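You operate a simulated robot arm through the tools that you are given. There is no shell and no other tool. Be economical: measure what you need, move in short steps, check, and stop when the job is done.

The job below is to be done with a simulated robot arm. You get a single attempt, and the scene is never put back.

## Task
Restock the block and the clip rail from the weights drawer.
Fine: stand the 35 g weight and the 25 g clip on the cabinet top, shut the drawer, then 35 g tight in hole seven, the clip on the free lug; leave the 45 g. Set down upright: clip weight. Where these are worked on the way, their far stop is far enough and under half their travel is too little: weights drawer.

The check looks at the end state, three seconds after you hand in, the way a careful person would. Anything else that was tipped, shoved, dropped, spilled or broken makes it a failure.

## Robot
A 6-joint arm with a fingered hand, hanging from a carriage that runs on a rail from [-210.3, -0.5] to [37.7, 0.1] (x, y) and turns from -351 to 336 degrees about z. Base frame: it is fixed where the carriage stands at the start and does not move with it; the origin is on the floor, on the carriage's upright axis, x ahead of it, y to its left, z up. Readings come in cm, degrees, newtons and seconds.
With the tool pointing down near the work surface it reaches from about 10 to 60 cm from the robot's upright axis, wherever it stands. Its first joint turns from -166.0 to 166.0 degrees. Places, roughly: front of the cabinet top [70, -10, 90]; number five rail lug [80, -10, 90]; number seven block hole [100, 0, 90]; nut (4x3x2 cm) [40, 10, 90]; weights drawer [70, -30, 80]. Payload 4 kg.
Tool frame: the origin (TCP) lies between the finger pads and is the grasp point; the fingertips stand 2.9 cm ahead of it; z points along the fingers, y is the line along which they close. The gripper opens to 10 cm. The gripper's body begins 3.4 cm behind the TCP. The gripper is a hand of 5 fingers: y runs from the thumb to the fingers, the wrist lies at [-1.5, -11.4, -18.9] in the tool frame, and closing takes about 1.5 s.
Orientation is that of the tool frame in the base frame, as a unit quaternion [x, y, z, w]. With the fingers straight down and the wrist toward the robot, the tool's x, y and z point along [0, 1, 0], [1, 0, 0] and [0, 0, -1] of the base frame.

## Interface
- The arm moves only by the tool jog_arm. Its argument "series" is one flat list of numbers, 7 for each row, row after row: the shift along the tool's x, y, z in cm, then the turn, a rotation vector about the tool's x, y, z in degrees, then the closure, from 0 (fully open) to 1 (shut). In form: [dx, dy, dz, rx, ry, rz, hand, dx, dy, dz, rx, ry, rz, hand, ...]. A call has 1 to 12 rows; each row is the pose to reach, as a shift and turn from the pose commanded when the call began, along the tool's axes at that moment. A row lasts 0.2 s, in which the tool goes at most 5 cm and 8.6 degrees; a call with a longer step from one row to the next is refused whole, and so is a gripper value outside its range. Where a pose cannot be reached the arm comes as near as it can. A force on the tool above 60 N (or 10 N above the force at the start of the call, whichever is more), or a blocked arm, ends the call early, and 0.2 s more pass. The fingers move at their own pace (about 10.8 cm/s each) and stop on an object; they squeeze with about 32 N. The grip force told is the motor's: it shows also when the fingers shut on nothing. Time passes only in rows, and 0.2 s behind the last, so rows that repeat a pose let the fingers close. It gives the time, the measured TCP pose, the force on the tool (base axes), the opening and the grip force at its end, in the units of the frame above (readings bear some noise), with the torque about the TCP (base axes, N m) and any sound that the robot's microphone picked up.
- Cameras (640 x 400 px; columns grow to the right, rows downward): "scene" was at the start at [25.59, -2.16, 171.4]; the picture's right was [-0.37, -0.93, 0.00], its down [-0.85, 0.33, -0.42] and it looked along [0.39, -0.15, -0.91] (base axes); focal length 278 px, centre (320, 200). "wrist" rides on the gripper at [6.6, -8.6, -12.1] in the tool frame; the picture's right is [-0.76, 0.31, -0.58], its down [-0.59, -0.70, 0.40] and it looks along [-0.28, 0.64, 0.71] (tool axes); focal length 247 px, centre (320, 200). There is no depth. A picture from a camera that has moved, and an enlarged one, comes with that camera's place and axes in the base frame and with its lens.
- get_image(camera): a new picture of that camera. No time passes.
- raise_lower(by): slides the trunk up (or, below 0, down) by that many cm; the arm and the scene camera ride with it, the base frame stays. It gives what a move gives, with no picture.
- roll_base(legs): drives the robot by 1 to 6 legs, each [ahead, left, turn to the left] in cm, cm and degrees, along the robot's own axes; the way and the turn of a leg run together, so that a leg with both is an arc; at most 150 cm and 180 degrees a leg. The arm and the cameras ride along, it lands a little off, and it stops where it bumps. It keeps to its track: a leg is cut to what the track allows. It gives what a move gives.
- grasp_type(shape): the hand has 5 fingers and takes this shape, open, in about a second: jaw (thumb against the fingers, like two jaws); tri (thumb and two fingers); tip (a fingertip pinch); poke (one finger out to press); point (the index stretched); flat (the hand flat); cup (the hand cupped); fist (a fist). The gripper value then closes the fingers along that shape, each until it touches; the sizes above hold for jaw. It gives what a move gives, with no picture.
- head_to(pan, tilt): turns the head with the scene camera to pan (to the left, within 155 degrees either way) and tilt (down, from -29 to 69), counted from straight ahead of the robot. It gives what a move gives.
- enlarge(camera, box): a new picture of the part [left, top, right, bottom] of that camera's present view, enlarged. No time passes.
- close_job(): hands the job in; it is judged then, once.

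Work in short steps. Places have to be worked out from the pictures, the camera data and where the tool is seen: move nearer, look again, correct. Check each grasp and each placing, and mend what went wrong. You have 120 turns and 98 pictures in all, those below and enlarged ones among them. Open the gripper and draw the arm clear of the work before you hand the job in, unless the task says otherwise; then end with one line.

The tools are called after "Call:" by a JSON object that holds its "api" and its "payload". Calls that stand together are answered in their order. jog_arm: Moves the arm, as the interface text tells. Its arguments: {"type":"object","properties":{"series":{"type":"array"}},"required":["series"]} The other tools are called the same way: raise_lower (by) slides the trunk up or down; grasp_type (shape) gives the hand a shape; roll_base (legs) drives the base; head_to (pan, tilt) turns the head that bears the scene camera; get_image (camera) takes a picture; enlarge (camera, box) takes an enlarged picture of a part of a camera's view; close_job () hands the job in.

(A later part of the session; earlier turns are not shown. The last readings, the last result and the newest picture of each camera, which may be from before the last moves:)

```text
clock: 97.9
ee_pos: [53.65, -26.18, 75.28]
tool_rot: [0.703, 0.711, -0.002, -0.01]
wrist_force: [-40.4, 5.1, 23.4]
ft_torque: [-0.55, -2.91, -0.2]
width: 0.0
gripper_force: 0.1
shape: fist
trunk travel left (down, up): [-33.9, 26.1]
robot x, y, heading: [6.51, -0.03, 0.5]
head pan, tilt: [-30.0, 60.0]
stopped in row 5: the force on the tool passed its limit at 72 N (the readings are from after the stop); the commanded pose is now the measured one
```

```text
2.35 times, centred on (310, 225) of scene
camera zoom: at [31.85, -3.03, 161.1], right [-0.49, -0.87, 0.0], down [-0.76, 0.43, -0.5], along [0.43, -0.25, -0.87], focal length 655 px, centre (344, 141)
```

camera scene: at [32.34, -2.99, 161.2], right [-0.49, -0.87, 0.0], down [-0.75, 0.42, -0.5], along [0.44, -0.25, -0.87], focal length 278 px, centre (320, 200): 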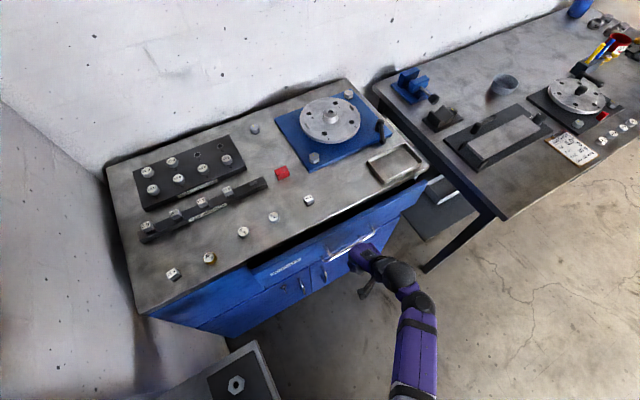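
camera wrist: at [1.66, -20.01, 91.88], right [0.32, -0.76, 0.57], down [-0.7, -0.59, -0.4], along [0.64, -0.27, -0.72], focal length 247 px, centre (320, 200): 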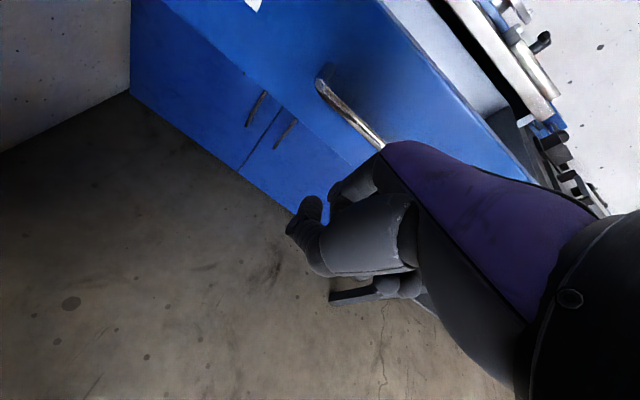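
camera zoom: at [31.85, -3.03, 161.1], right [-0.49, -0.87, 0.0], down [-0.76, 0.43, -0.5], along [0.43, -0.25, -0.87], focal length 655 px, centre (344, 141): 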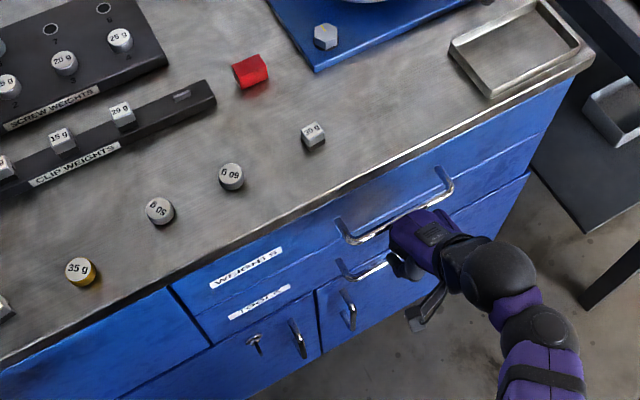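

The drawer front is flush (shut). The thumb is close to the lower handle, so I back off gently and check nothing is dragged.

Call:
{"api": "jog_arm", "payload": {"series": [0, -1, 0, 0, 0, 0, 1, 0, -2.5, 0, 0, 0, 0, 1, 0, -4.5, 0, 0, 0, 0, 1, 0, -7, 0, 0, 0, 0, 1, 0, -10, 0, 0, 0, 0, 1, 0, -10, 0, 0, 0, 0, 1]}}

Call:
{"api": "enlarge", "payload": {"camera": "scene", "box": [180, 140, 440, 310]}}

```text
clock: 99.3
ee_pos: [44.58, -26.15, 75.6]
tool_rot: [0.702, 0.712, 0.0, -0.007]
wrist_force: [0.5, 0.5, -0.7]
ft_torque: [0.01, -0.03, -0.02]
width: 0.01
gripper_force: 0.1
shape: fist
trunk travel left (down, up): [-33.9, 26.1]
robot x, y, heading: [6.69, 0.31, 0.9]
head pan, tilt: [-30.0, 60.0]
```

```text
2.35 times, centred on (310, 225) of scene
camera zoom: at [32.26, -3.02, 161.19], right [-0.49, -0.87, 0.0], down [-0.75, 0.43, -0.5], along [0.44, -0.25, -0.87], focal length 655 px, centre (344, 141)
```

zoom: 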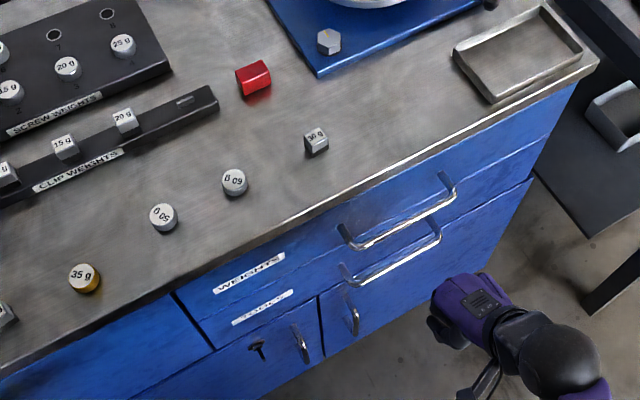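

Both drawers are shut and everything on top is undisturbed. I lift up, set "tri" again, drive forward a little and go back over the clip.

Call:
{"api": "raise_lower", "payload": {"by": 10}}

Call:
{"api": "jog_arm", "payload": {"series": [0, 0, -4, -0.6, -0.6, 0.8, 0, 0, 0, -8, -0.6, -0.6, 0.8, 0, 0, 0, -12, -0.6, -0.6, 0.8, 0, 0, 0, -16, -0.6, -0.6, 0.8, 0, 0, 0, -17, -0.6, -0.6, 0.8, 0, 4, 2, -17, -0.6, -0.6, 0.8, 0, 8, 4, -17, -0.6, -0.6, 0.8, 0, 12, 6, -17, -0.6, -0.6, 0.8, 0, 16, 8, -17, -0.6, -0.6, 0.8, 0, 20, 10, -17, -0.6, -0.6, 0.8, 0, 24, 12, -17, -0.6, -0.6, 0.8, 0, 24, 12, -17, -0.6, -0.6, 0.8, 0]}}

Call:
{"api": "grasp_type", "payload": {"shape": "tri"}}

Call:
{"api": "roll_base", "payload": {"legs": [[7, 0, 0]]}}

```text
clock: 100.7
ee_pos: [44.58, -26.14, 85.54]
tool_rot: [0.703, 0.711, 0.0, -0.006]
wrist_force: [-0.2, 0.0, 0.0]
ft_torque: [-0.03, 0.01, -0.03]
width: 0.0
gripper_force: 0.0
shape: fist
trunk travel left (down, up): [-43.9, 16.1]
robot x, y, heading: [6.66, -0.58, 0.3]
head pan, tilt: [-30.0, 60.0]
```

```text
clock: 103.2
ee_pos: [56.37, -2.15, 103.03]
tool_rot: [0.707, 0.707, 0.0, 0.001]
wrist_force: [0.1, -0.5, 0.8]
ft_torque: [-0.04, -0.02, -0.03]
width: 0.01
gripper_force: 0.0
shape: fist
out of reach, approached as far as the arm can: row 4, 5, 6, 7
trunk travel left (down, up): [-43.9, 16.1]
robot x, y, heading: [6.73, -0.16, 0.6]
head pan, tilt: [-30.0, 60.0]
```

```text
clock: 104.2
ee_pos: [56.5, -2.21, 102.95]
tool_rot: [0.708, 0.706, 0.0, 0.0]
wrist_force: [1.0, -0.1, -0.2]
ft_torque: [0.01, 0.02, -0.03]
width: 9.99
gripper_force: 0.0
shape: tri
trunk travel left (down, up): [-43.9, 16.1]
robot x, y, heading: [6.81, 0.34, 0.4]
head pan, tilt: [-30.0, 60.0]
```

```text
clock: 105.2
ee_pos: [63.12, -2.18, 102.86]
tool_rot: [0.708, 0.706, -0.001, 0.0]
wrist_force: [0.0, -0.1, -0.7]
ft_torque: [0.03, -0.01, 0.0]
width: 9.95
gripper_force: 0.0
shape: tri
trunk travel left (down, up): [-43.9, 16.1]
robot x, y, heading: [13.13, -0.2, 0.7]
head pan, tilt: [-30.0, 60.0]
```

I move over the clip at [66.35, 19.0] and down to z≈96, then check alignment.

Call:
{"api": "jog_arm", "payload": {"series": [4.3, 0.7, 0, 0, 0, 0, 0, 8.6, 1.3, 0, 0, 0, 0, 0, 12.9, 2, 0, 0, 0, 0, 0, 17.2, 2.6, 0, 0, 0, 0, 0, 21.2, 3.2, 0, 0, 0, 0, 0, 21.2, 3.2, 3.5, 0, 0, 0, 0, 21.2, 3.2, 7, 0, 0, 0, 0, 21.2, 3.2, 7, 0, 0, 0, 0]}}

Call:
{"api": "get_image", "payload": {"camera": "wrist"}}

```text
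clock: 107.0
ee_pos: [66.43, 19.09, 95.82]
tool_rot: [0.707, 0.707, 0.0, 0.001]
wrist_force: [0.3, -0.4, 0.0]
ft_torque: [0.01, -0.01, 0.02]
width: 9.99
gripper_force: 0.1
shape: tri
trunk travel left (down, up): [-43.9, 16.1]
robot x, y, heading: [13.22, 0.02, 0.4]
head pan, tilt: [-30.0, 60.0]
```

```text
33 pictures are left
camera wrist: at [57.91, 25.47, 107.88], right [0.31, -0.76, 0.58], down [-0.7, -0.59, -0.4], along [0.64, -0.29, -0.71], focal length 247 px, centre (320, 200)
```

wrist: 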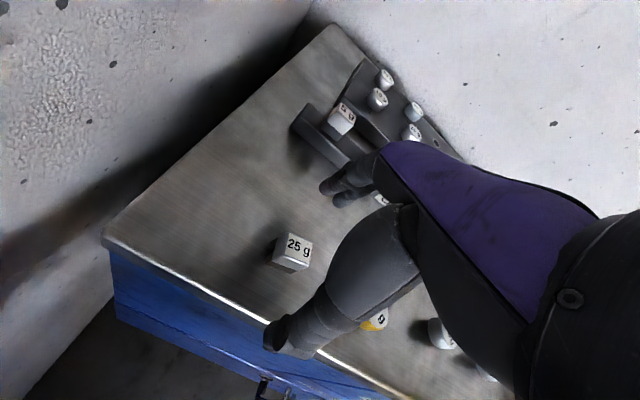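

Aligned. For the rail I want fingertips slightly above the clip's foot, so I descend to z≈93.8 and close.

Call:
{"api": "jog_arm", "payload": {"series": [0, 0, 1, 0, 0, 0, 0, 0, 0, 2.0, 0, 0, 0, 0, 0, 0, 2.0, 0, 0, 0, 0.4, 0, 0, 2.0, 0, 0, 0, 0.7, 0, 0, 2.0, 0, 0, 0, 1, 0, 0, 2.0, 0, 0, 0, 1, 0, 0, 2.0, 0, 0, 0, 1, 0, 0, 2.0, 0, 0, 0, 1, 0, 0, 2.0, 0, 0, 0, 1]}}

Call:
{"api": "enlarge", "payload": {"camera": "wrist", "box": [220, 150, 420, 350]}}

```text
clock: 109.0
ee_pos: [66.26, 18.99, 93.91]
tool_rot: [0.708, 0.706, 0.0, 0.0]
wrist_force: [0.3, 0.3, 0.9]
ft_torque: [-0.01, 0.02, 0.02]
width: 1.06
gripper_force: 32.1
shape: tri
trunk travel left (down, up): [-43.9, 16.1]
robot x, y, heading: [12.95, -0.09, 0.4]
head pan, tilt: [-30.0, 60.0]
```

```text
2.00 times, centred on (320, 250) of wrist
camera zoom: at [57.78, 25.41, 105.96], right [0.31, -0.76, 0.58], down [-0.7, -0.59, -0.4], along [0.64, -0.29, -0.71], focal length 494 px, centre (320, 100)
```

zoom: 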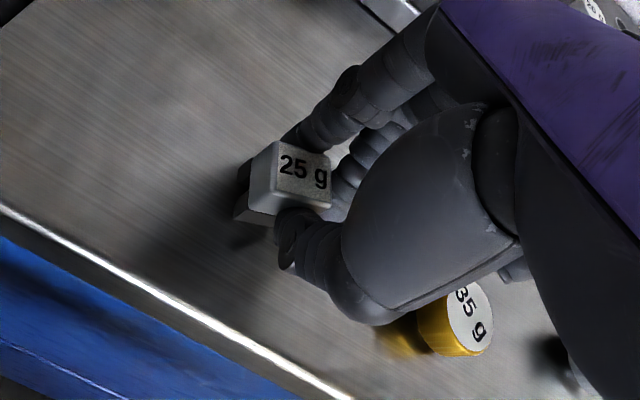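

The clip is held firmly with its foot slot free. I lift, raise the trunk, drive forward 15 cm and move over to the free lug.

Call:
{"api": "jog_arm", "payload": {"series": [0, 0, -1, 0, 0, 0, 1, 0, 0, -4, 0, 0, 0, 1, 0, 0, -8, 0, 0, 0, 1, 0, 0, -8, 0, 0, 0, 1]}}

Call:
{"api": "raise_lower", "payload": {"by": 5}}

Call:
{"api": "roll_base", "payload": {"legs": [[15, 0, 0]]}}

Call:
{"api": "jog_arm", "payload": {"series": [-4.5, 0, 0, 0, 0, 0, 1, -9, 0, 0, 0, 0, 0, 1, -13.5, 0, 0, 0, 0, 0, 1, -18, 0, 0, 0, 0, 0, 1, -22.5, 0, 0, 0, 0, 0, 1, -27, 0, 0, 0, 0, 0, 1, -27, 0, 0, 0, 0, 0, 1]}}

Call:
{"api": "head_to", "payload": {"pan": -10, "tilt": 62}}

Call:
{"api": "get_image", "payload": {"camera": "wrist"}}

Call:
{"api": "get_image", "payload": {"camera": "scene"}}

```text
clock: 110.0
ee_pos: [66.56, 19.16, 101.98]
tool_rot: [0.707, 0.708, -0.001, 0.001]
wrist_force: [0.1, 0.2, -0.5]
ft_torque: [0.0, -0.03, 0.0]
width: 1.06
gripper_force: 32.3
shape: tri
trunk travel left (down, up): [-43.9, 16.1]
robot x, y, heading: [13.05, -0.48, 0.7]
head pan, tilt: [-30.0, 60.0]
```

```text
clock: 110.9
ee_pos: [66.52, 19.14, 106.88]
tool_rot: [0.708, 0.706, 0.0, 0.0]
wrist_force: [0.7, 0.3, 0.6]
ft_torque: [0.0, 0.0, -0.01]
width: 1.06
gripper_force: 31.5
shape: tri
trunk travel left (down, up): [-48.9, 11.1]
robot x, y, heading: [13.23, 0.33, 0.7]
head pan, tilt: [-30.0, 60.0]
```

```text
clock: 112.2
ee_pos: [81.24, 19.3, 106.75]
tool_rot: [0.707, 0.707, -0.001, 0.0]
wrist_force: [0.3, 0.8, -0.8]
ft_torque: [-0.01, 0.01, 0.0]
width: 1.06
gripper_force: 32.3
shape: tri
trunk travel left (down, up): [-48.9, 11.1]
robot x, y, heading: [27.78, -0.11, 0.6]
head pan, tilt: [-30.0, 60.0]
```

```text
clock: 113.8
ee_pos: [81.52, -7.7, 107.29]
tool_rot: [0.707, 0.707, 0.0, 0.0]
wrist_force: [0.1, -0.1, -1.0]
ft_torque: [-0.02, -0.03, -0.01]
width: 1.01
gripper_force: 32.5
shape: tri
trunk travel left (down, up): [-48.9, 11.1]
robot x, y, heading: [28.16, -0.01, 0.7]
head pan, tilt: [-30.0, 60.0]
```

```text
clock: 114.7
ee_pos: [81.35, -7.65, 107.24]
tool_rot: [0.707, 0.708, 0.0, 0.0]
wrist_force: [-1.0, 0.0, -0.4]
ft_torque: [-0.01, -0.01, -0.02]
width: 1.03
gripper_force: 32.1
shape: tri
trunk travel left (down, up): [-48.9, 11.1]
robot x, y, heading: [27.99, 0.21, 0.7]
head pan, tilt: [-10.0, 62.0]
```

```text
31 pictures are left
camera wrist: at [72.83, -1.28, 119.32], right [0.31, -0.76, 0.58], down [-0.7, -0.59, -0.4], along [0.64, -0.28, -0.71], focal length 247 px, centre (320, 200)
```

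wrist: 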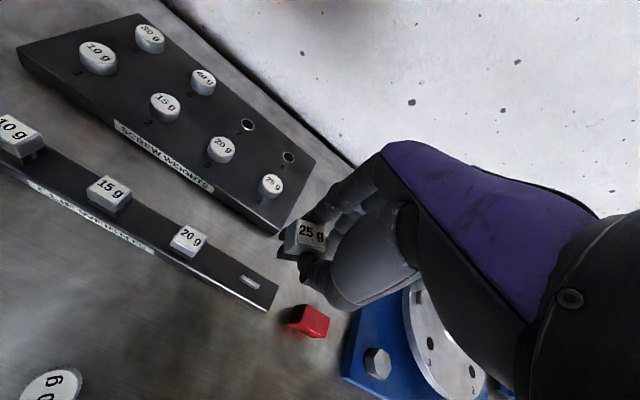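

```text
30 pictures are left
camera scene: at [54.38, -0.68, 175.97], right [-0.16, -0.99, 0.0], down [-0.87, 0.14, -0.47], along [0.46, -0.08, -0.88], focal length 278 px, centre (320, 200)
```

scene: 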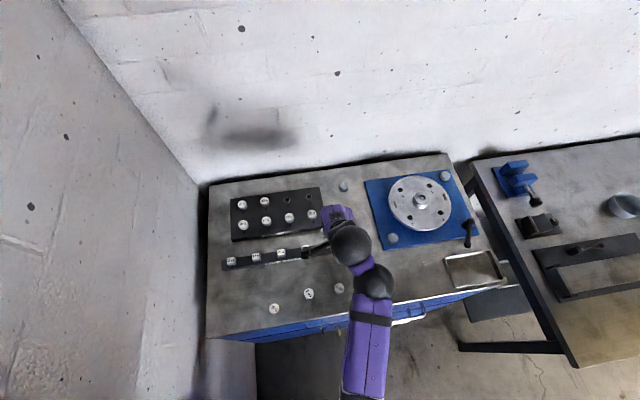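

Two views agree on the lug near [81.4, -8.2]. I shift slightly and lower to z≈98.5 for a close look.

Call:
{"api": "jog_arm", "payload": {"series": [-0.8, -0.4, 3, 0, 0, 0, 1, -0.8, -0.4, 6, 0, 0, 0, 1, -0.8, -0.4, 8.7, 0, 0, 0, 1, -0.8, -0.4, 8.7, 0, 0, 0, 1]}}

Call:
{"api": "enlarge", "payload": {"camera": "wrist", "box": [180, 170, 380, 330]}}

Call:
{"api": "enlarge", "payload": {"camera": "scene", "box": [260, 200, 380, 280]}}

```text
clock: 115.7
ee_pos: [81.17, -8.49, 98.21]
tool_rot: [0.706, 0.708, 0.0, 0.001]
wrist_force: [-0.1, 0.7, -0.4]
ft_torque: [0.02, -0.02, 0.03]
width: 1.01
gripper_force: 31.4
shape: tri
trunk travel left (down, up): [-48.9, 11.1]
robot x, y, heading: [27.83, -0.24, 0.5]
head pan, tilt: [-10.0, 62.0]
```

```text
2.50 times, centred on (280, 250) of wrist
camera zoom: at [72.55, -2.12, 110.31], right [0.31, -0.76, 0.58], down [-0.7, -0.59, -0.4], along [0.64, -0.28, -0.71], focal length 617 px, centre (420, 75)
```

zoom: 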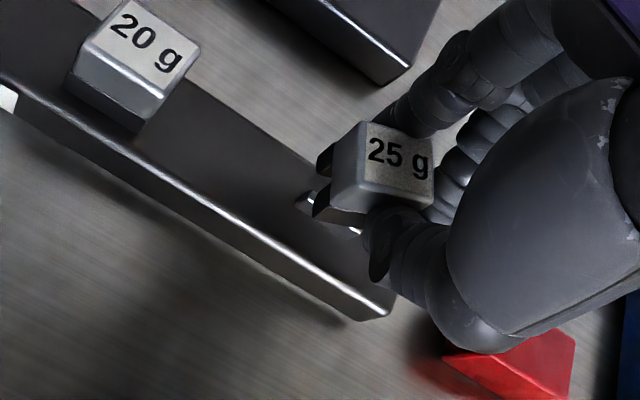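

```text
5.00 times, centred on (320, 240) of scene
camera zoom: at [54.38, -0.67, 175.97], right [-0.16, -0.99, 0.0], down [-0.87, 0.14, -0.47], along [0.46, -0.08, -0.88], focal length 1392 px, centre (320, 0)
```

zoom: 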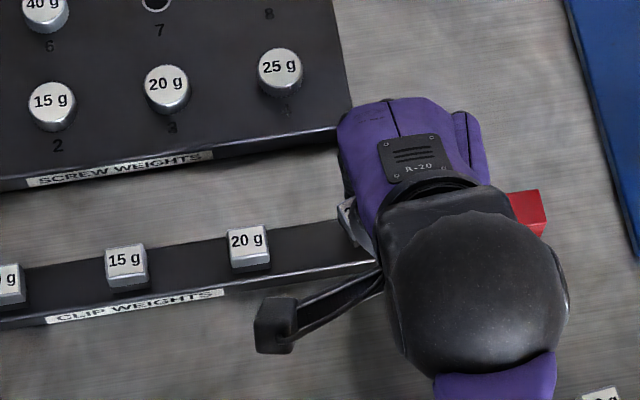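

The lug shows just under the clip's feet; I estimate the clip 0.4 cm too far in +x. I correct, lower 1 cm and look again closely.

Call:
{"api": "jog_arm", "payload": {"series": [-0.1, -0.4, 0, 0, 0, 0, 1, -0.1, -0.4, 1.0, 0, 0, 0, 1, -0.1, -0.4, 1.0, 0, 0, 0, 1]}}

Call:
{"api": "enlarge", "payload": {"camera": "wrist", "box": [260, 200, 340, 270]}}

Call:
{"api": "enlarge", "payload": {"camera": "scene", "box": [280, 225, 340, 265]}}

```text
clock: 116.5
ee_pos: [80.58, -8.66, 97.36]
tool_rot: [0.706, 0.708, -0.001, 0.001]
wrist_force: [-0.5, -0.5, -0.7]
ft_torque: [-0.01, 0.02, 0.0]
width: 1.05
gripper_force: 31.9
shape: tri
trunk travel left (down, up): [-48.9, 11.1]
robot x, y, heading: [27.99, 0.08, 0.8]
head pan, tilt: [-10.0, 62.0]
```

```text
5.71 times, centred on (300, 235) of wrist
camera zoom: at [72.06, -2.2, 109.35], right [0.31, -0.76, 0.58], down [-0.7, -0.59, -0.4], along [0.64, -0.28, -0.71], focal length 1411 px, centre (434, 0)
```

zoom: 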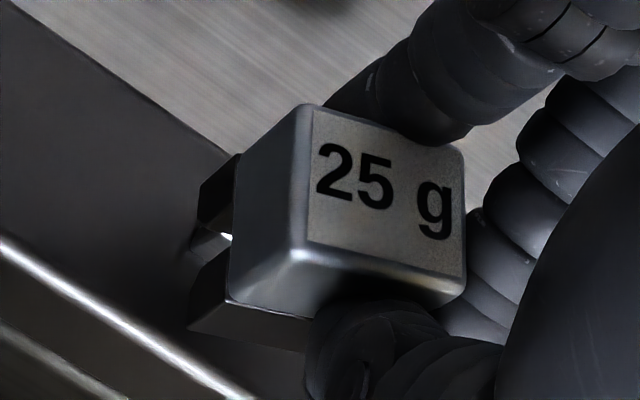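

```text
10.00 times, centred on (310, 245) of scene
camera zoom: at [54.38, -0.67, 175.97], right [-0.16, -0.99, 0.0], down [-0.87, 0.14, -0.47], along [0.46, -0.08, -0.88], focal length 2784 px, centre (420, -250)
```

zoom: 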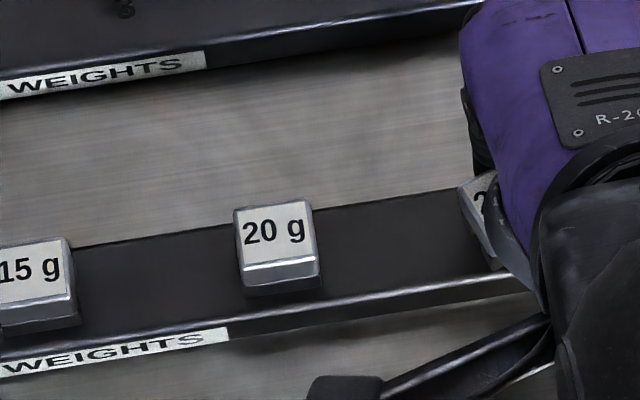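

The close-up shows the clip is yawed about 20° counter-clockwise relative to the rail. I lift a little and turn the tool +20° about its axis to square it.

Call:
{"api": "jog_arm", "payload": {"series": [0, 0, -1, 0, 0, 0, 1, 0, 0, -1, 0, 0, 7, 1, 0, 0, -1, 0, 0, 14, 1, 0, 0, -1, 0, 0, 20, 1, 0, 0, -1, 0, 0, 20, 1]}}

Call:
{"api": "enlarge", "payload": {"camera": "wrist", "box": [240, 190, 340, 277]}}

Call:
{"api": "enlarge", "payload": {"camera": "scene", "box": [280, 225, 340, 265]}}

```text
clock: 117.7
ee_pos: [80.48, -8.65, 98.26]
tool_rot: [0.819, 0.574, 0.0, 0.0]
wrist_force: [-0.3, 0.0, -0.5]
ft_torque: [-0.01, -0.01, 0.01]
width: 1.03
gripper_force: 31.9
shape: tri
trunk travel left (down, up): [-48.9, 11.1]
robot x, y, heading: [28.09, 0.08, 0.7]
head pan, tilt: [-10.0, 62.0]
```

```text
4.60 times, centred on (290, 234) of wrist
camera zoom: at [74.72, 0.37, 110.31], right [0.03, -0.82, 0.58], down [-0.86, -0.31, -0.4], along [0.51, -0.49, -0.71], focal length 1136 px, centre (458, 46)
```

zoom: 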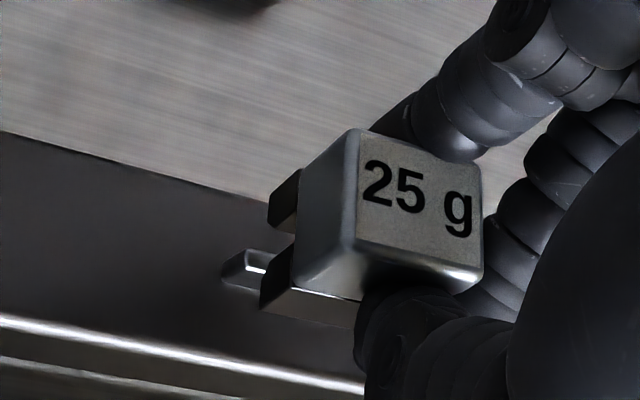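

```text
10.00 times, centred on (310, 245) of scene
camera zoom: at [54.38, -0.67, 175.97], right [-0.16, -0.99, 0.0], down [-0.87, 0.14, -0.47], along [0.46, -0.08, -0.88], focal length 2784 px, centre (420, -250)
```

zoom: 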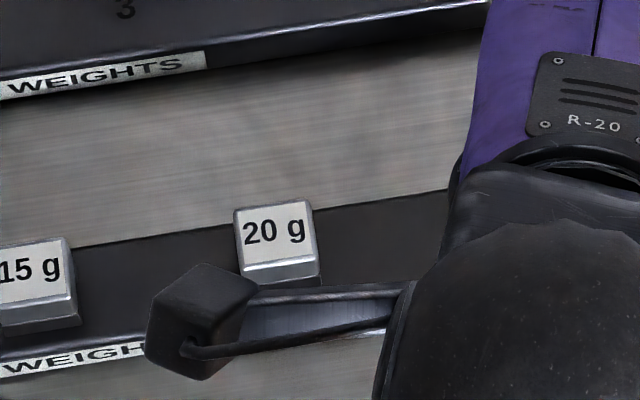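

Now the clip is parallel to the rail. I work out its slot centre at x≈81.3 and the lug at x≈81.3, with y within 0.15 cm. I lower slowly, reading forces.

Call:
{"api": "jog_arm", "payload": {"series": [0.14, -0.05, 0.4, 0, 0, 0, 1, 0.14, -0.05, 0.8, 0, 0, 0, 1, 0.14, -0.05, 0.8, 0, 0, 0, 1]}}

Call:
{"api": "enlarge", "payload": {"camera": "wrist", "box": [240, 190, 340, 277]}}

```text
clock: 118.5
ee_pos: [80.63, -8.51, 97.5]
tool_rot: [0.818, 0.575, -0.001, 0.0]
wrist_force: [0.0, 0.2, -0.8]
ft_torque: [0.02, -0.05, -0.02]
width: 1.03
gripper_force: 32.1
shape: tri
trunk travel left (down, up): [-48.9, 11.1]
robot x, y, heading: [28.18, -0.16, 0.5]
head pan, tilt: [-10.0, 62.0]
```

```text
4.60 times, centred on (290, 234) of wrist
camera zoom: at [74.75, 0.49, 109.45], right [0.03, -0.81, 0.58], down [-0.86, -0.31, -0.4], along [0.51, -0.49, -0.71], focal length 1136 px, centre (458, 46)
```

zoom: 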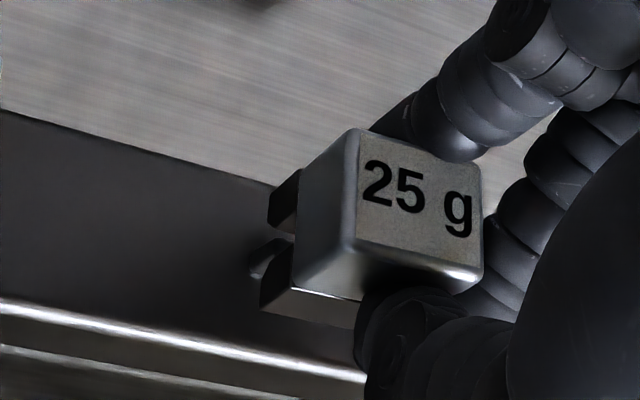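

The lug sits in the gap between the feet. I continue down.

Call:
{"api": "jog_arm", "payload": {"series": [0, 0, 0.3, 0, 0, 0, 1, 0, 0, 0.6, 0, 0, 0, 1, 0, 0, 0.6, 0, 0, 0, 1]}}

Call:
{"api": "jog_arm", "payload": {"series": [0, 0, 0.3, 0, 0, 0, 1, 0, 0, 0.6, 0, 0, 0, 1, 0, 0, 0.6, 0, 0, 0, 1]}}

Call:
{"api": "enlarge", "payload": {"camera": "wrist", "box": [240, 190, 340, 277]}}

```text
clock: 119.3
ee_pos: [80.56, -8.58, 96.9]
tool_rot: [0.818, 0.575, 0.0, 0.001]
wrist_force: [1.5, 0.1, 2.2]
ft_torque: [0.03, -0.05, -0.02]
width: 1.03
gripper_force: 31.7
shape: tri
trunk travel left (down, up): [-48.9, 11.1]
robot x, y, heading: [27.88, 0.11, 0.8]
head pan, tilt: [-10.0, 62.0]
```

```text
clock: 120.1
ee_pos: [80.54, -8.53, 96.16]
tool_rot: [0.819, 0.574, 0.0, 0.001]
wrist_force: [3.4, 1.1, 0.3]
ft_torque: [-0.04, -0.13, 0.0]
width: 1.0
gripper_force: 31.6
shape: tri
trunk travel left (down, up): [-48.9, 11.1]
robot x, y, heading: [27.91, -0.04, 0.6]
head pan, tilt: [-10.0, 62.0]
```

```text
4.60 times, centred on (290, 234) of wrist
camera zoom: at [74.82, 0.41, 108.23], right [0.03, -0.82, 0.58], down [-0.86, -0.31, -0.4], along [0.51, -0.49, -0.71], focal length 1136 px, centre (458, 46)
```

zoom: 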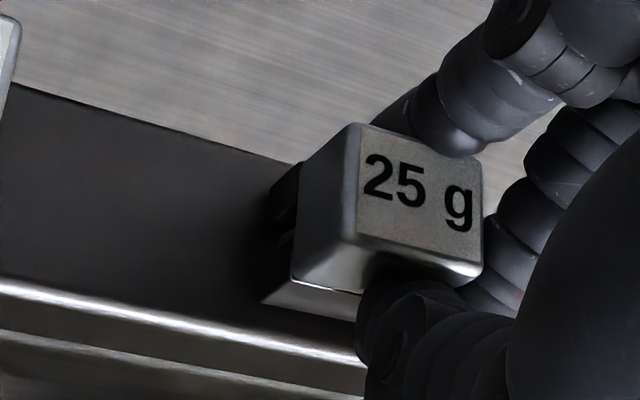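

The lug is inside the slot with little force. I press down further until seated.

Call:
{"api": "jog_arm", "payload": {"series": [0, 0, 0.25, 0, 0, 0, 1, 0, 0, 0.5, 0, 0, 0, 1, 0, 0, 0.5, 0, 0, 0, 1]}}

Call:
{"api": "enlarge", "payload": {"camera": "wrist", "box": [240, 190, 340, 277]}}

```text
clock: 120.9
ee_pos: [80.66, -8.66, 95.86]
tool_rot: [0.819, 0.573, 0.0, 0.002]
wrist_force: [-5.1, -2.0, 19.4]
ft_torque: [0.13, -0.13, 0.05]
width: 1.09
gripper_force: 32.0
shape: tri
trunk travel left (down, up): [-48.9, 11.1]
robot x, y, heading: [28.12, -0.39, 1.1]
head pan, tilt: [-10.0, 62.0]
```

```text
4.60 times, centred on (290, 234) of wrist
camera zoom: at [74.81, 0.36, 107.82], right [0.03, -0.81, 0.58], down [-0.86, -0.31, -0.4], along [0.51, -0.49, -0.71], focal length 1136 px, centre (458, 46)
```

zoom: 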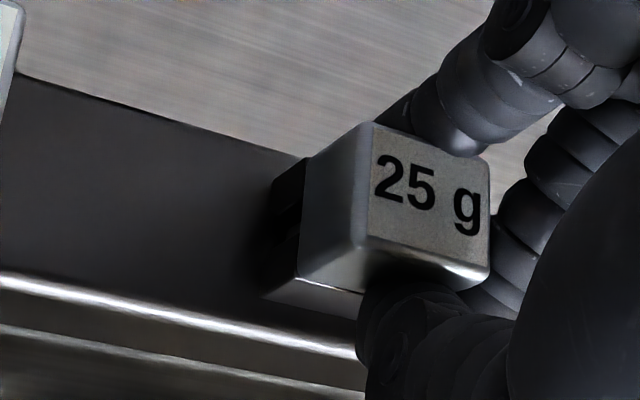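

Contact at 19 N; I press a little more to be sure it is fully down.

Call:
{"api": "jog_arm", "payload": {"series": [0, 0, 0.3, 0, 0, 0, 1, 0, 0, 0.5, 0, 0, 0, 1, 0, 0, 0.5, 0, 0, 0, 1]}}

```text
clock: 121.7
ee_pos: [80.77, -8.64, 95.56]
tool_rot: [0.819, 0.574, 0.003, 0.003]
wrist_force: [-10.4, -2.6, 42.7]
ft_torque: [0.07, 0.08, 0.03]
width: 1.32
gripper_force: 32.0
shape: tri
trunk travel left (down, up): [-48.9, 11.1]
robot x, y, heading: [28.16, 0.26, 0.7]
head pan, tilt: [-10.0, 62.0]
```

Firmly seated (43 N). I ease off, open and rise, then inspect.

Call:
{"api": "jog_arm", "payload": {"series": [0, 0, -0.3, 0, 0, 0, 1, 0, 0, -0.4, 0, 0, 0, 0.8, 0, 0, -0.4, 0, 0, 0, 0.6, 0, 0, -0.4, 0, 0, 0, 0.4, 0, 0, -0.6, 0, 0, 0, 0.3, 0, 0, -2, 0, 0, 0, 0.3, 0, 0, -6, 0, 0, 0, 0.2, 0, 0, -10, 0, 0, 0, 0, 0, 0, -12, 0, 0, 0, 0]}}

Call:
{"api": "get_image", "payload": {"camera": "wrist"}}

```text
clock: 123.7
ee_pos: [80.37, -8.52, 107.43]
tool_rot: [0.818, 0.575, 0.0, 0.001]
wrist_force: [-0.1, 0.1, 0.2]
ft_torque: [-0.01, -0.03, -0.01]
width: 9.97
gripper_force: 0.1
shape: tri
trunk travel left (down, up): [-48.9, 11.1]
robot x, y, heading: [28.25, 0.23, 0.7]
head pan, tilt: [-10.0, 62.0]
```

```text
20 pictures are left
camera wrist: at [74.65, 0.45, 119.44], right [0.03, -0.82, 0.58], down [-0.86, -0.31, -0.4], along [0.51, -0.49, -0.71], focal length 247 px, centre (320, 200)
```

wrist: 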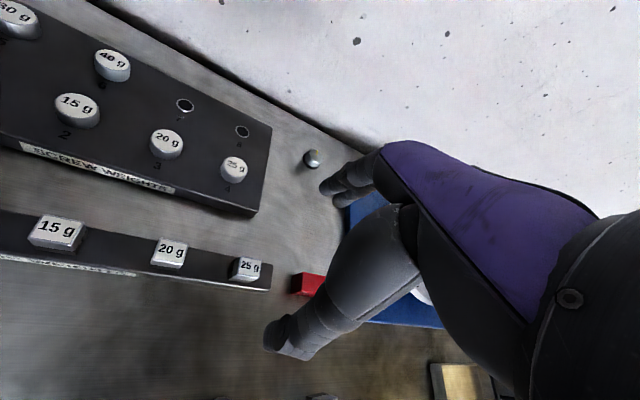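

The 25 g clip sits on the free lug, upright. Next the 35 g: I move above it with the hand yawed about -45° so I'll have turning range for screwing.

Call:
{"api": "jog_arm", "payload": {"series": [1.56, -2.4, 0.6, 0, 0, -8.1, 0, 3.12, -4.81, 1.2, 0, 0, -16.2, 0, 4.68, -7.21, 1.8, 0, 0, -24.4, 0, 6.24, -9.62, 2.4, 0, 0, -32.5, 0, 7.8, -12.0, 3, 0, 0, -40.6, 0, 9.36, -14.4, 3.6, 0, 0, -48.7, 0, 10.9, -16.8, 4.2, 0, 0, -56.8, 0, 12.48, -19.23, 4.8, 0, 0, -65, 0, 12.48, -19.23, 8.8, 0, 0, -65, 0, 12.48, -19.23, 8.8, 0, 0, -65, 0]}}

Call:
{"api": "get_image", "payload": {"camera": "wrist"}}

```text
clock: 125.9
ee_pos: [66.67, 9.56, 98.34]
tool_rot: [0.381, 0.925, -0.001, 0.0]
wrist_force: [-0.3, -0.3, 0.2]
ft_torque: [-0.01, -0.03, 0.01]
width: 10.0
gripper_force: 0.1
shape: tri
trunk travel left (down, up): [-48.9, 11.1]
robot x, y, heading: [27.97, 0.25, 0.8]
head pan, tilt: [-10.0, 62.0]
```

```text
19 pictures are left
camera wrist: at [56.01, 8.08, 110.37], right [0.75, -0.32, 0.58], down [-0.08, -0.91, -0.4], along [0.65, 0.25, -0.71], focal length 247 px, centre (320, 200)
```

wrist: 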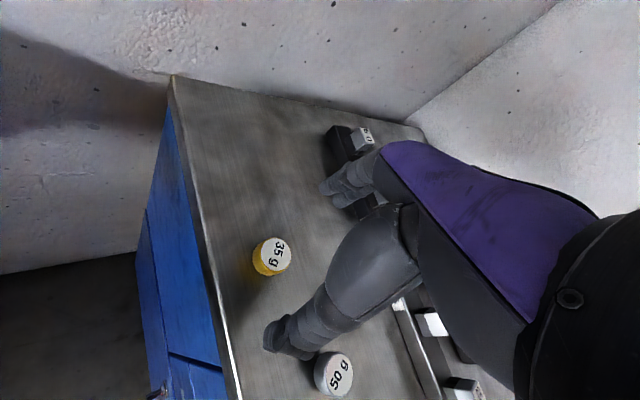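

The 35 g appears at about [66.2, 10.3]. I shift to centre it, descend to z≈93.7 and close.

Call:
{"api": "jog_arm", "payload": {"series": [0.5, 0.2, 2, 0, 0, 0, 0, 0.5, 0.2, 4, 0, 0, 0, 0, 0.5, 0.2, 4.6, 0, 0, 0, 0, 0.5, 0.2, 4.6, 0, 0, 0, 0.4, 0.5, 0.2, 4.6, 0, 0, 0, 0.7, 0.5, 0.2, 4.6, 0, 0, 0, 1, 0.5, 0.2, 4.6, 0, 0, 0, 1, 0.5, 0.2, 4.6, 0, 0, 0, 1, 0.5, 0.2, 4.6, 0, 0, 0, 1]}}

Call:
{"api": "enlarge", "payload": {"camera": "wrist", "box": [220, 150, 420, 350]}}

```text
clock: 127.9
ee_pos: [66.51, 10.24, 93.83]
tool_rot: [0.382, 0.924, 0.0, 0.0]
wrist_force: [0.2, 0.1, 0.2]
ft_torque: [-0.04, 0.02, -0.02]
width: 2.09
gripper_force: 32.0
shape: tri
trunk travel left (down, up): [-48.9, 11.1]
robot x, y, heading: [28.08, 0.01, 0.7]
head pan, tilt: [-10.0, 62.0]
```

```text
2.00 times, centred on (320, 250) of wrist
camera zoom: at [55.86, 8.68, 105.79], right [0.75, -0.32, 0.58], down [-0.08, -0.91, -0.4], along [0.65, 0.25, -0.71], focal length 494 px, centre (320, 100)
```

zoom: 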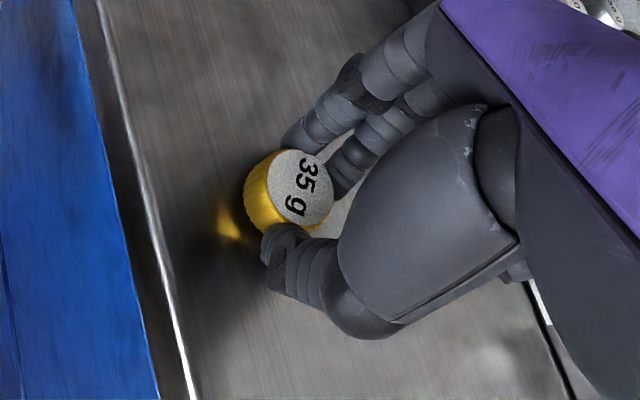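

Held well. I lift, drive to the rail's forward limit, and move the weight toward hole seven.

Call:
{"api": "jog_arm", "payload": {"series": [0, 0, -1, 0, 0, 0, 1, 0, 0, -5, 0, 0, 0, 1, 0, 0, -9, 0, 0, 0, 1, 0, 0, -9, 0, 0, 0, 1]}}

Call:
{"api": "raise_lower", "payload": {"by": 3}}

Call:
{"api": "roll_base", "payload": {"legs": [[9.5, 0, 0]]}}

Call:
{"api": "jog_arm", "payload": {"series": [-3.5, 1.9, 0, 0, 0, 0, 1, -7, 3.8, 0, 0, 0, 0, 1, -10.5, 5.7, 0, 0, 0, 0, 1, -14, 7.6, 0, 0, 0, 0, 1, -17.5, 9.5, 0, 0, 0, 0, 1, -22, 11.5, 0, 0, 0, 0, 1, -22, 11.5, 0, 0, 0, 0, 1]}}

Call:
{"api": "get_image", "payload": {"camera": "wrist"}}

```text
clock: 128.9
ee_pos: [66.45, 10.32, 102.48]
tool_rot: [0.383, 0.924, -0.001, 0.003]
wrist_force: [0.1, 0.1, -0.2]
ft_torque: [0.01, -0.01, 0.02]
width: 2.11
gripper_force: 32.7
shape: tri
trunk travel left (down, up): [-48.9, 11.1]
robot x, y, heading: [27.97, 0.23, 0.7]
head pan, tilt: [-10.0, 62.0]
```

```text
clock: 129.6
ee_pos: [66.53, 10.26, 105.42]
tool_rot: [0.383, 0.924, -0.001, 0.001]
wrist_force: [-0.6, 0.2, 0.2]
ft_torque: [0.01, 0.01, -0.01]
width: 2.12
gripper_force: 32.1
shape: tri
trunk travel left (down, up): [-51.9, 8.1]
robot x, y, heading: [28.09, 0.02, 0.7]
head pan, tilt: [-10.0, 62.0]
```

```text
clock: 130.7
ee_pos: [76.02, 10.46, 105.51]
tool_rot: [0.384, 0.923, 0.0, 0.002]
wrist_force: [0.9, 0.0, -0.6]
ft_torque: [-0.02, 0.0, -0.02]
width: 2.07
gripper_force: 32.1
shape: tri
trunk travel left (down, up): [-51.9, 8.1]
robot x, y, heading: [37.64, 0.28, 0.4]
head pan, tilt: [-10.0, 62.0]
```

```text
clock: 132.3
ee_pos: [99.62, 2.99, 105.36]
tool_rot: [0.384, 0.923, 0.0, 0.003]
wrist_force: [0.7, 0.5, -0.5]
ft_torque: [-0.02, 0.0, -0.02]
width: 2.11
gripper_force: 32.1
shape: tri
trunk travel left (down, up): [-51.9, 8.1]
robot x, y, heading: [37.75, -0.44, 0.8]
head pan, tilt: [-10.0, 62.0]
```

```text
17 pictures are left
camera wrist: at [88.99, 1.45, 117.37], right [0.75, -0.32, 0.58], down [-0.08, -0.91, -0.4], along [0.66, 0.25, -0.71], focal length 247 px, centre (320, 200)
```

wrist: 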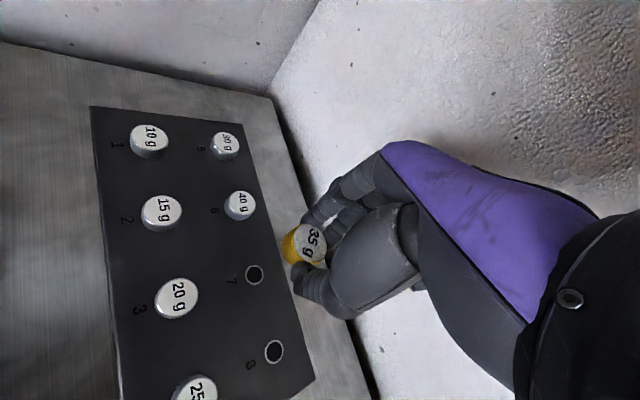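

Hole seven computes to about [99.95, 3.0] and is reachable. I fine-shift, descend to just above the block and look closely.

Call:
{"api": "jog_arm", "payload": {"series": [-0.47, 0, 3, 0, 0, 0, 1, -0.47, 0, 6, 0, 0, 0, 1, -0.47, 0, 7, 0, 0, 0, 1, -0.47, 0, 7, 0, 0, 0, 1]}}

Call:
{"api": "enlarge", "payload": {"camera": "wrist", "box": [240, 190, 360, 295]}}

```text
clock: 133.3
ee_pos: [100.11, 2.51, 98.44]
tool_rot: [0.384, 0.923, 0.0, 0.003]
wrist_force: [0.1, 0.8, 0.2]
ft_torque: [0.01, 0.01, -0.03]
width: 2.11
gripper_force: 31.6
shape: tri
trunk travel left (down, up): [-51.9, 8.1]
robot x, y, heading: [37.09, -0.04, 0.7]
head pan, tilt: [-10.0, 62.0]
```

```text
3.81 times, centred on (300, 242) of wrist
camera zoom: at [89.25, 1.1, 110.43], right [0.75, -0.32, 0.58], down [-0.08, -0.91, -0.4], along [0.66, 0.25, -0.71], focal length 941 px, centre (396, 38)
```

zoom: 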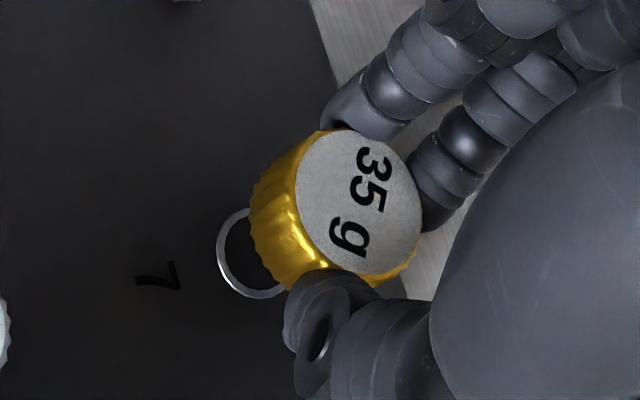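

The hole ring is partly visible beside the weight; I estimate the weight 0.2 cm too far in +x. I correct, lower 1 cm and re-check.

Call:
{"api": "jog_arm", "payload": {"series": [0.08, -0.23, 0.5, 0, 0, 0, 1, 0.08, -0.23, 1.0, 0, 0, 0, 1, 0.08, -0.23, 1.0, 0, 0, 0, 1]}}

Call:
{"api": "enlarge", "payload": {"camera": "wrist", "box": [240, 190, 360, 295]}}

```text
clock: 134.1
ee_pos: [99.8, 2.56, 97.54]
tool_rot: [0.384, 0.923, 0.0, 0.003]
wrist_force: [0.0, -0.3, -0.9]
ft_torque: [0.0, 0.02, -0.01]
width: 2.11
gripper_force: 32.0
shape: tri
trunk travel left (down, up): [-51.9, 8.1]
robot x, y, heading: [37.44, 0.04, 0.9]
head pan, tilt: [-10.0, 62.0]
```

```text
3.81 times, centred on (300, 242) of wrist
camera zoom: at [89.02, 0.97, 109.54], right [0.75, -0.32, 0.58], down [-0.08, -0.91, -0.4], along [0.66, 0.25, -0.71], focal length 941 px, centre (396, 38)
```

zoom: 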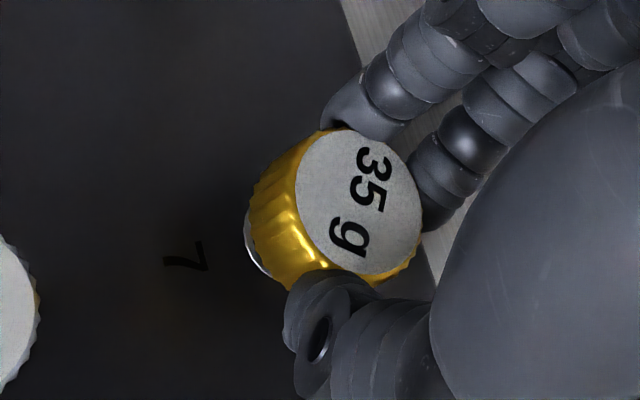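

Nearly centred. I shift 0.13 cm in −y and lower until contact.

Call:
{"api": "jog_arm", "payload": {"series": [-0.09, -0.09, 0.2, 0, 0, 0, 1, -0.09, -0.09, 0.4, 0, 0, 0, 1, -0.09, -0.09, 0.4, 0, 0, 0, 1]}}

Call:
{"api": "jog_arm", "payload": {"series": [0, 0, 0.2, 0, 0, 0, 1, 0, 0, 0.4, 0, 0, 0, 1, 0, 0, 0.4, 0, 0, 0, 1]}}

Call:
{"api": "enlarge", "payload": {"camera": "wrist", "box": [240, 190, 360, 295]}}

```text
clock: 134.9
ee_pos: [99.75, 2.3, 97.18]
tool_rot: [0.383, 0.924, 0.0, 0.002]
wrist_force: [-0.1, -0.9, -1.0]
ft_torque: [0.0, 0.01, 0.03]
width: 2.12
gripper_force: 31.7
shape: tri
trunk travel left (down, up): [-51.9, 8.1]
robot x, y, heading: [37.36, 0.1, 0.5]
head pan, tilt: [-10.0, 62.0]
```

```text
clock: 135.7
ee_pos: [99.76, 2.46, 96.87]
tool_rot: [0.384, 0.923, 0.0, 0.003]
wrist_force: [0.2, -0.6, -0.4]
ft_torque: [-0.03, 0.03, -0.05]
width: 2.1
gripper_force: 31.8
shape: tri
trunk travel left (down, up): [-51.9, 8.1]
robot x, y, heading: [37.66, 0.48, 0.5]
head pan, tilt: [-10.0, 62.0]
```

```text
3.81 times, centred on (300, 242) of wrist
camera zoom: at [88.94, 0.89, 108.88], right [0.75, -0.32, 0.58], down [-0.08, -0.91, -0.4], along [0.66, 0.25, -0.71], focal length 941 px, centre (396, 38)
```

zoom: 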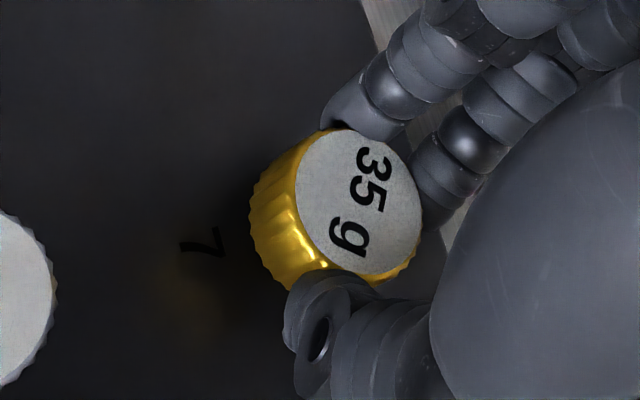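

Ring is hidden under the weight now. I keep lowering.

Call:
{"api": "jog_arm", "payload": {"series": [0, 0, 0.2, 0, 0, 0, 1, 0, 0, 0.4, 0, 0, 0, 1, 0, 0, 0.4, 0, 0, 0, 1]}}

Call:
{"api": "jog_arm", "payload": {"series": [0, 0, 0.2, 0, 0, 0, 1, 0, 0, 0.4, 0, 0, 0, 1, 0, 0, 0.4, 0, 0, 0, 1]}}

```text
clock: 136.5
ee_pos: [99.56, 2.34, 96.53]
tool_rot: [0.384, 0.923, -0.002, 0.003]
wrist_force: [0.8, -0.5, 0.3]
ft_torque: [0.03, 0.0, -0.01]
width: 2.08
gripper_force: 32.0
shape: tri
trunk travel left (down, up): [-51.9, 8.1]
robot x, y, heading: [37.22, 0.12, 0.4]
head pan, tilt: [-10.0, 62.0]
```

```text
clock: 137.3
ee_pos: [99.41, 2.35, 96.34]
tool_rot: [0.384, 0.923, 0.0, 0.003]
wrist_force: [0.9, 0.1, -0.5]
ft_torque: [0.01, 0.02, 0.0]
width: 2.09
gripper_force: 32.2
shape: tri
out of reach, approached as far as the arm can: row 1, 2, 3
trunk travel left (down, up): [-51.9, 8.1]
robot x, y, heading: [37.38, -0.34, 0.4]
head pan, tilt: [-10.0, 62.0]
```

The arm hits its reach limit, pulling back in x. I raise the hand relative to the trunk by 5 cm, then lower the trunk to compensate.

Call:
{"api": "jog_arm", "payload": {"series": [0, 0, -2, 0, 0, 0, 1, 0, 0, -5, 0, 0, 0, 1, 0, 0, -5, 0, 0, 0, 1]}}

Call:
{"api": "raise_lower", "payload": {"by": -4}}

Call:
{"api": "jog_arm", "payload": {"series": [0, 0, 0, 0, 0, 0, 1]}}

```text
clock: 138.1
ee_pos: [99.17, 1.98, 101.23]
tool_rot: [0.385, 0.923, -0.001, -0.003]
wrist_force: [2.8, -2.1, 4.0]
ft_torque: [0.05, 0.21, 0.08]
width: 1.99
gripper_force: 32.0
shape: tri
out of reach, approached as far as the arm can: row 1, 2
trunk travel left (down, up): [-51.9, 8.1]
robot x, y, heading: [37.38, 0.21, 0.6]
head pan, tilt: [-10.0, 62.0]
```

```text
clock: 139.0
ee_pos: [99.21, 2.24, 97.45]
tool_rot: [0.383, 0.924, 0.0, 0.003]
wrist_force: [0.3, 0.5, 0.0]
ft_torque: [0.02, -0.04, -0.01]
width: 1.99
gripper_force: 31.6
shape: tri
trunk travel left (down, up): [-47.9, 12.1]
robot x, y, heading: [37.44, 0.03, 0.7]
head pan, tilt: [-10.0, 62.0]
```

```text
clock: 139.4
ee_pos: [99.21, 2.27, 97.44]
tool_rot: [0.383, 0.924, 0.0, 0.003]
wrist_force: [-0.3, 0.2, 0.2]
ft_torque: [-0.01, 0.03, -0.01]
width: 1.97
gripper_force: 32.0
shape: tri
trunk travel left (down, up): [-47.9, 12.1]
robot x, y, heading: [37.37, 0.17, 0.4]
head pan, tilt: [-10.0, 62.0]
```

There was a brief touch and the grip width changed slightly, so I check the weight in the hand and correct position.

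Call:
{"api": "jog_arm", "payload": {"series": [-0.3, 0.5, 0, 0, 0, 0, 1, -0.3, 0.5, 0, 0, 0, 0, 1]}}

Call:
{"api": "get_image", "payload": {"camera": "wrist"}}

```text
clock: 140.0
ee_pos: [99.85, 2.31, 97.38]
tool_rot: [0.383, 0.924, -0.002, 0.002]
wrist_force: [0.1, 0.1, -0.3]
ft_torque: [-0.01, 0.0, -0.02]
width: 1.96
gripper_force: 32.0
shape: tri
trunk travel left (down, up): [-47.9, 12.1]
robot x, y, heading: [37.47, 0.46, 0.8]
head pan, tilt: [-10.0, 62.0]
```

```text
13 pictures are left
camera wrist: at [89.14, 0.79, 109.44], right [0.75, -0.32, 0.58], down [-0.08, -0.91, -0.4], along [0.66, 0.25, -0.71], focal length 247 px, centre (320, 200)
```

wrist: 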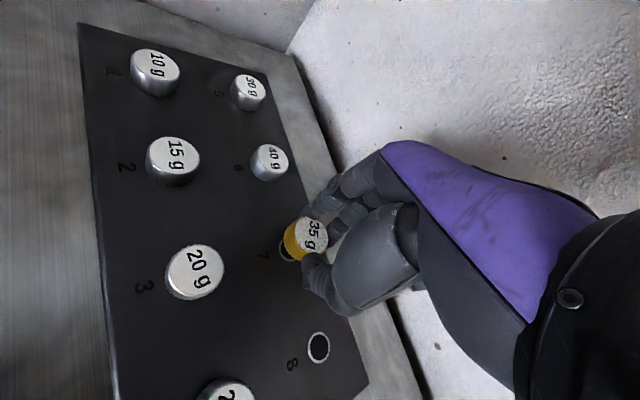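

The weight is still held upright; I take the same close-up to re-centre over the ring.

Call:
{"api": "enlarge", "payload": {"camera": "wrist", "box": [240, 190, 360, 295]}}

```text
3.81 times, centred on (300, 242) of wrist
camera zoom: at [89.14, 0.79, 109.44], right [0.75, -0.32, 0.58], down [-0.08, -0.91, -0.4], along [0.66, 0.25, -0.71], focal length 941 px, centre (396, 38)
```

zoom: 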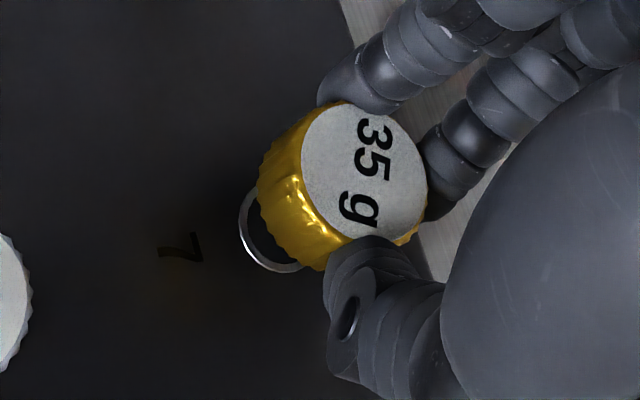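

The weight slid about 0.6 cm along the grip. Block top is likely z≈92.4 (contact near TCP 96.3). I shift about [-0.1, -0.5] and lower 0.5 cm, then re-check.

Call:
{"api": "jog_arm", "payload": {"series": [-0.3, -0.44, 0, 0, 0, 0, 1, -0.3, -0.44, 0.5, 0, 0, 0, 1, -0.3, -0.44, 0.5, 0, 0, 0, 1]}}

Call:
{"api": "enlarge", "payload": {"camera": "wrist", "box": [240, 190, 360, 295]}}

```text
clock: 140.8
ee_pos: [99.62, 1.9, 96.84]
tool_rot: [0.384, 0.923, 0.0, 0.003]
wrist_force: [-1.2, 0.0, -0.5]
ft_torque: [-0.01, 0.0, 0.0]
width: 1.95
gripper_force: 32.2
shape: tri
trunk travel left (down, up): [-47.9, 12.1]
robot x, y, heading: [37.29, 0.26, 0.7]
head pan, tilt: [-10.0, 62.0]
```

```text
3.81 times, centred on (300, 242) of wrist
camera zoom: at [89.0, 0.33, 108.91], right [0.75, -0.32, 0.58], down [-0.08, -0.91, -0.4], along [0.66, 0.25, -0.71], focal length 941 px, centre (396, 38)
```

zoom: 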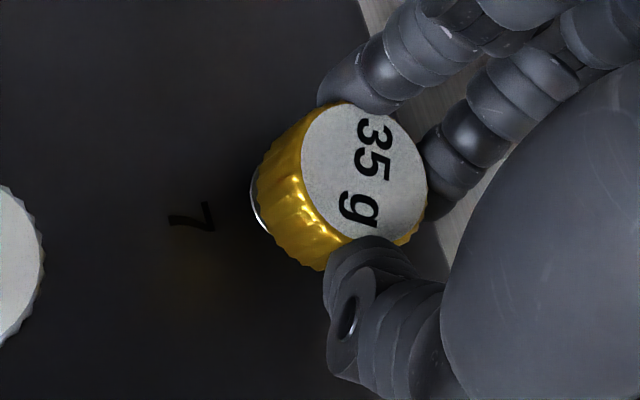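

Nearly concentric: tiny correction (-0.1 in x) and lower to contact.

Call:
{"api": "jog_arm", "payload": {"series": [0.1, -0.04, 0.2, 0, 0, 0, 1, 0.1, -0.04, 0.4, 0, 0, 0, 1, 0.1, -0.04, 0.4, 0, 0, 0, 1]}}

Call:
{"api": "jog_arm", "payload": {"series": [0, 0, 0.2, 0, 0, 0, 1, 0, 0, 0.4, 0, 0, 0, 1, 0, 0, 0.4, 0, 0, 0, 1]}}

```text
clock: 141.6
ee_pos: [99.67, 1.92, 96.54]
tool_rot: [0.383, 0.924, 0.0, 0.002]
wrist_force: [0.7, 0.2, -1.0]
ft_torque: [-0.02, 0.0, 0.0]
width: 1.97
gripper_force: 32.2
shape: tri
trunk travel left (down, up): [-47.9, 12.1]
robot x, y, heading: [37.13, -0.2, 0.2]
head pan, tilt: [-10.0, 62.0]
```

```text
clock: 142.4
ee_pos: [99.72, 1.92, 96.22]
tool_rot: [0.383, 0.924, 0.0, 0.002]
wrist_force: [0.3, -0.2, 0.4]
ft_torque: [0.01, -0.01, 0.0]
width: 1.98
gripper_force: 31.9
shape: tri
trunk travel left (down, up): [-47.9, 12.1]
robot x, y, heading: [37.33, 0.11, 0.5]
head pan, tilt: [-10.0, 62.0]
```

Call:
{"api": "jog_arm", "payload": {"series": [0, 0, 0.2, 0, 0, 0, 1, 0, 0, 0.4, 0, 0, 0, 1, 0, 0, 0.4, 0, 0, 0, 1]}}

Call:
{"api": "jog_arm", "payload": {"series": [0, 0, 0.2, 0, 0, 0, 1, 0, 0, 0.4, 0, 0, 0, 1, 0, 0, 0.4, 0, 0, 0, 1]}}

```text
clock: 143.2
ee_pos: [99.84, 2.0, 95.97]
tool_rot: [0.384, 0.923, 0.001, 0.003]
wrist_force: [-2.7, -0.2, 12.1]
ft_torque: [0.15, 0.02, 0.01]
width: 2.04
gripper_force: 32.1
shape: tri
trunk travel left (down, up): [-47.9, 12.1]
robot x, y, heading: [37.51, -0.02, 0.7]
head pan, tilt: [-10.0, 62.0]
```

```text
clock: 144.0
ee_pos: [100.04, 1.84, 95.67]
tool_rot: [0.384, 0.923, 0.0, 0.004]
wrist_force: [-3.7, -1.0, 31.7]
ft_torque: [0.23, 0.03, 0.03]
width: 2.29
gripper_force: 31.6
shape: tri
trunk travel left (down, up): [-47.9, 12.1]
robot x, y, heading: [37.34, 0.18, 0.6]
head pan, tilt: [-10.0, 62.0]
```

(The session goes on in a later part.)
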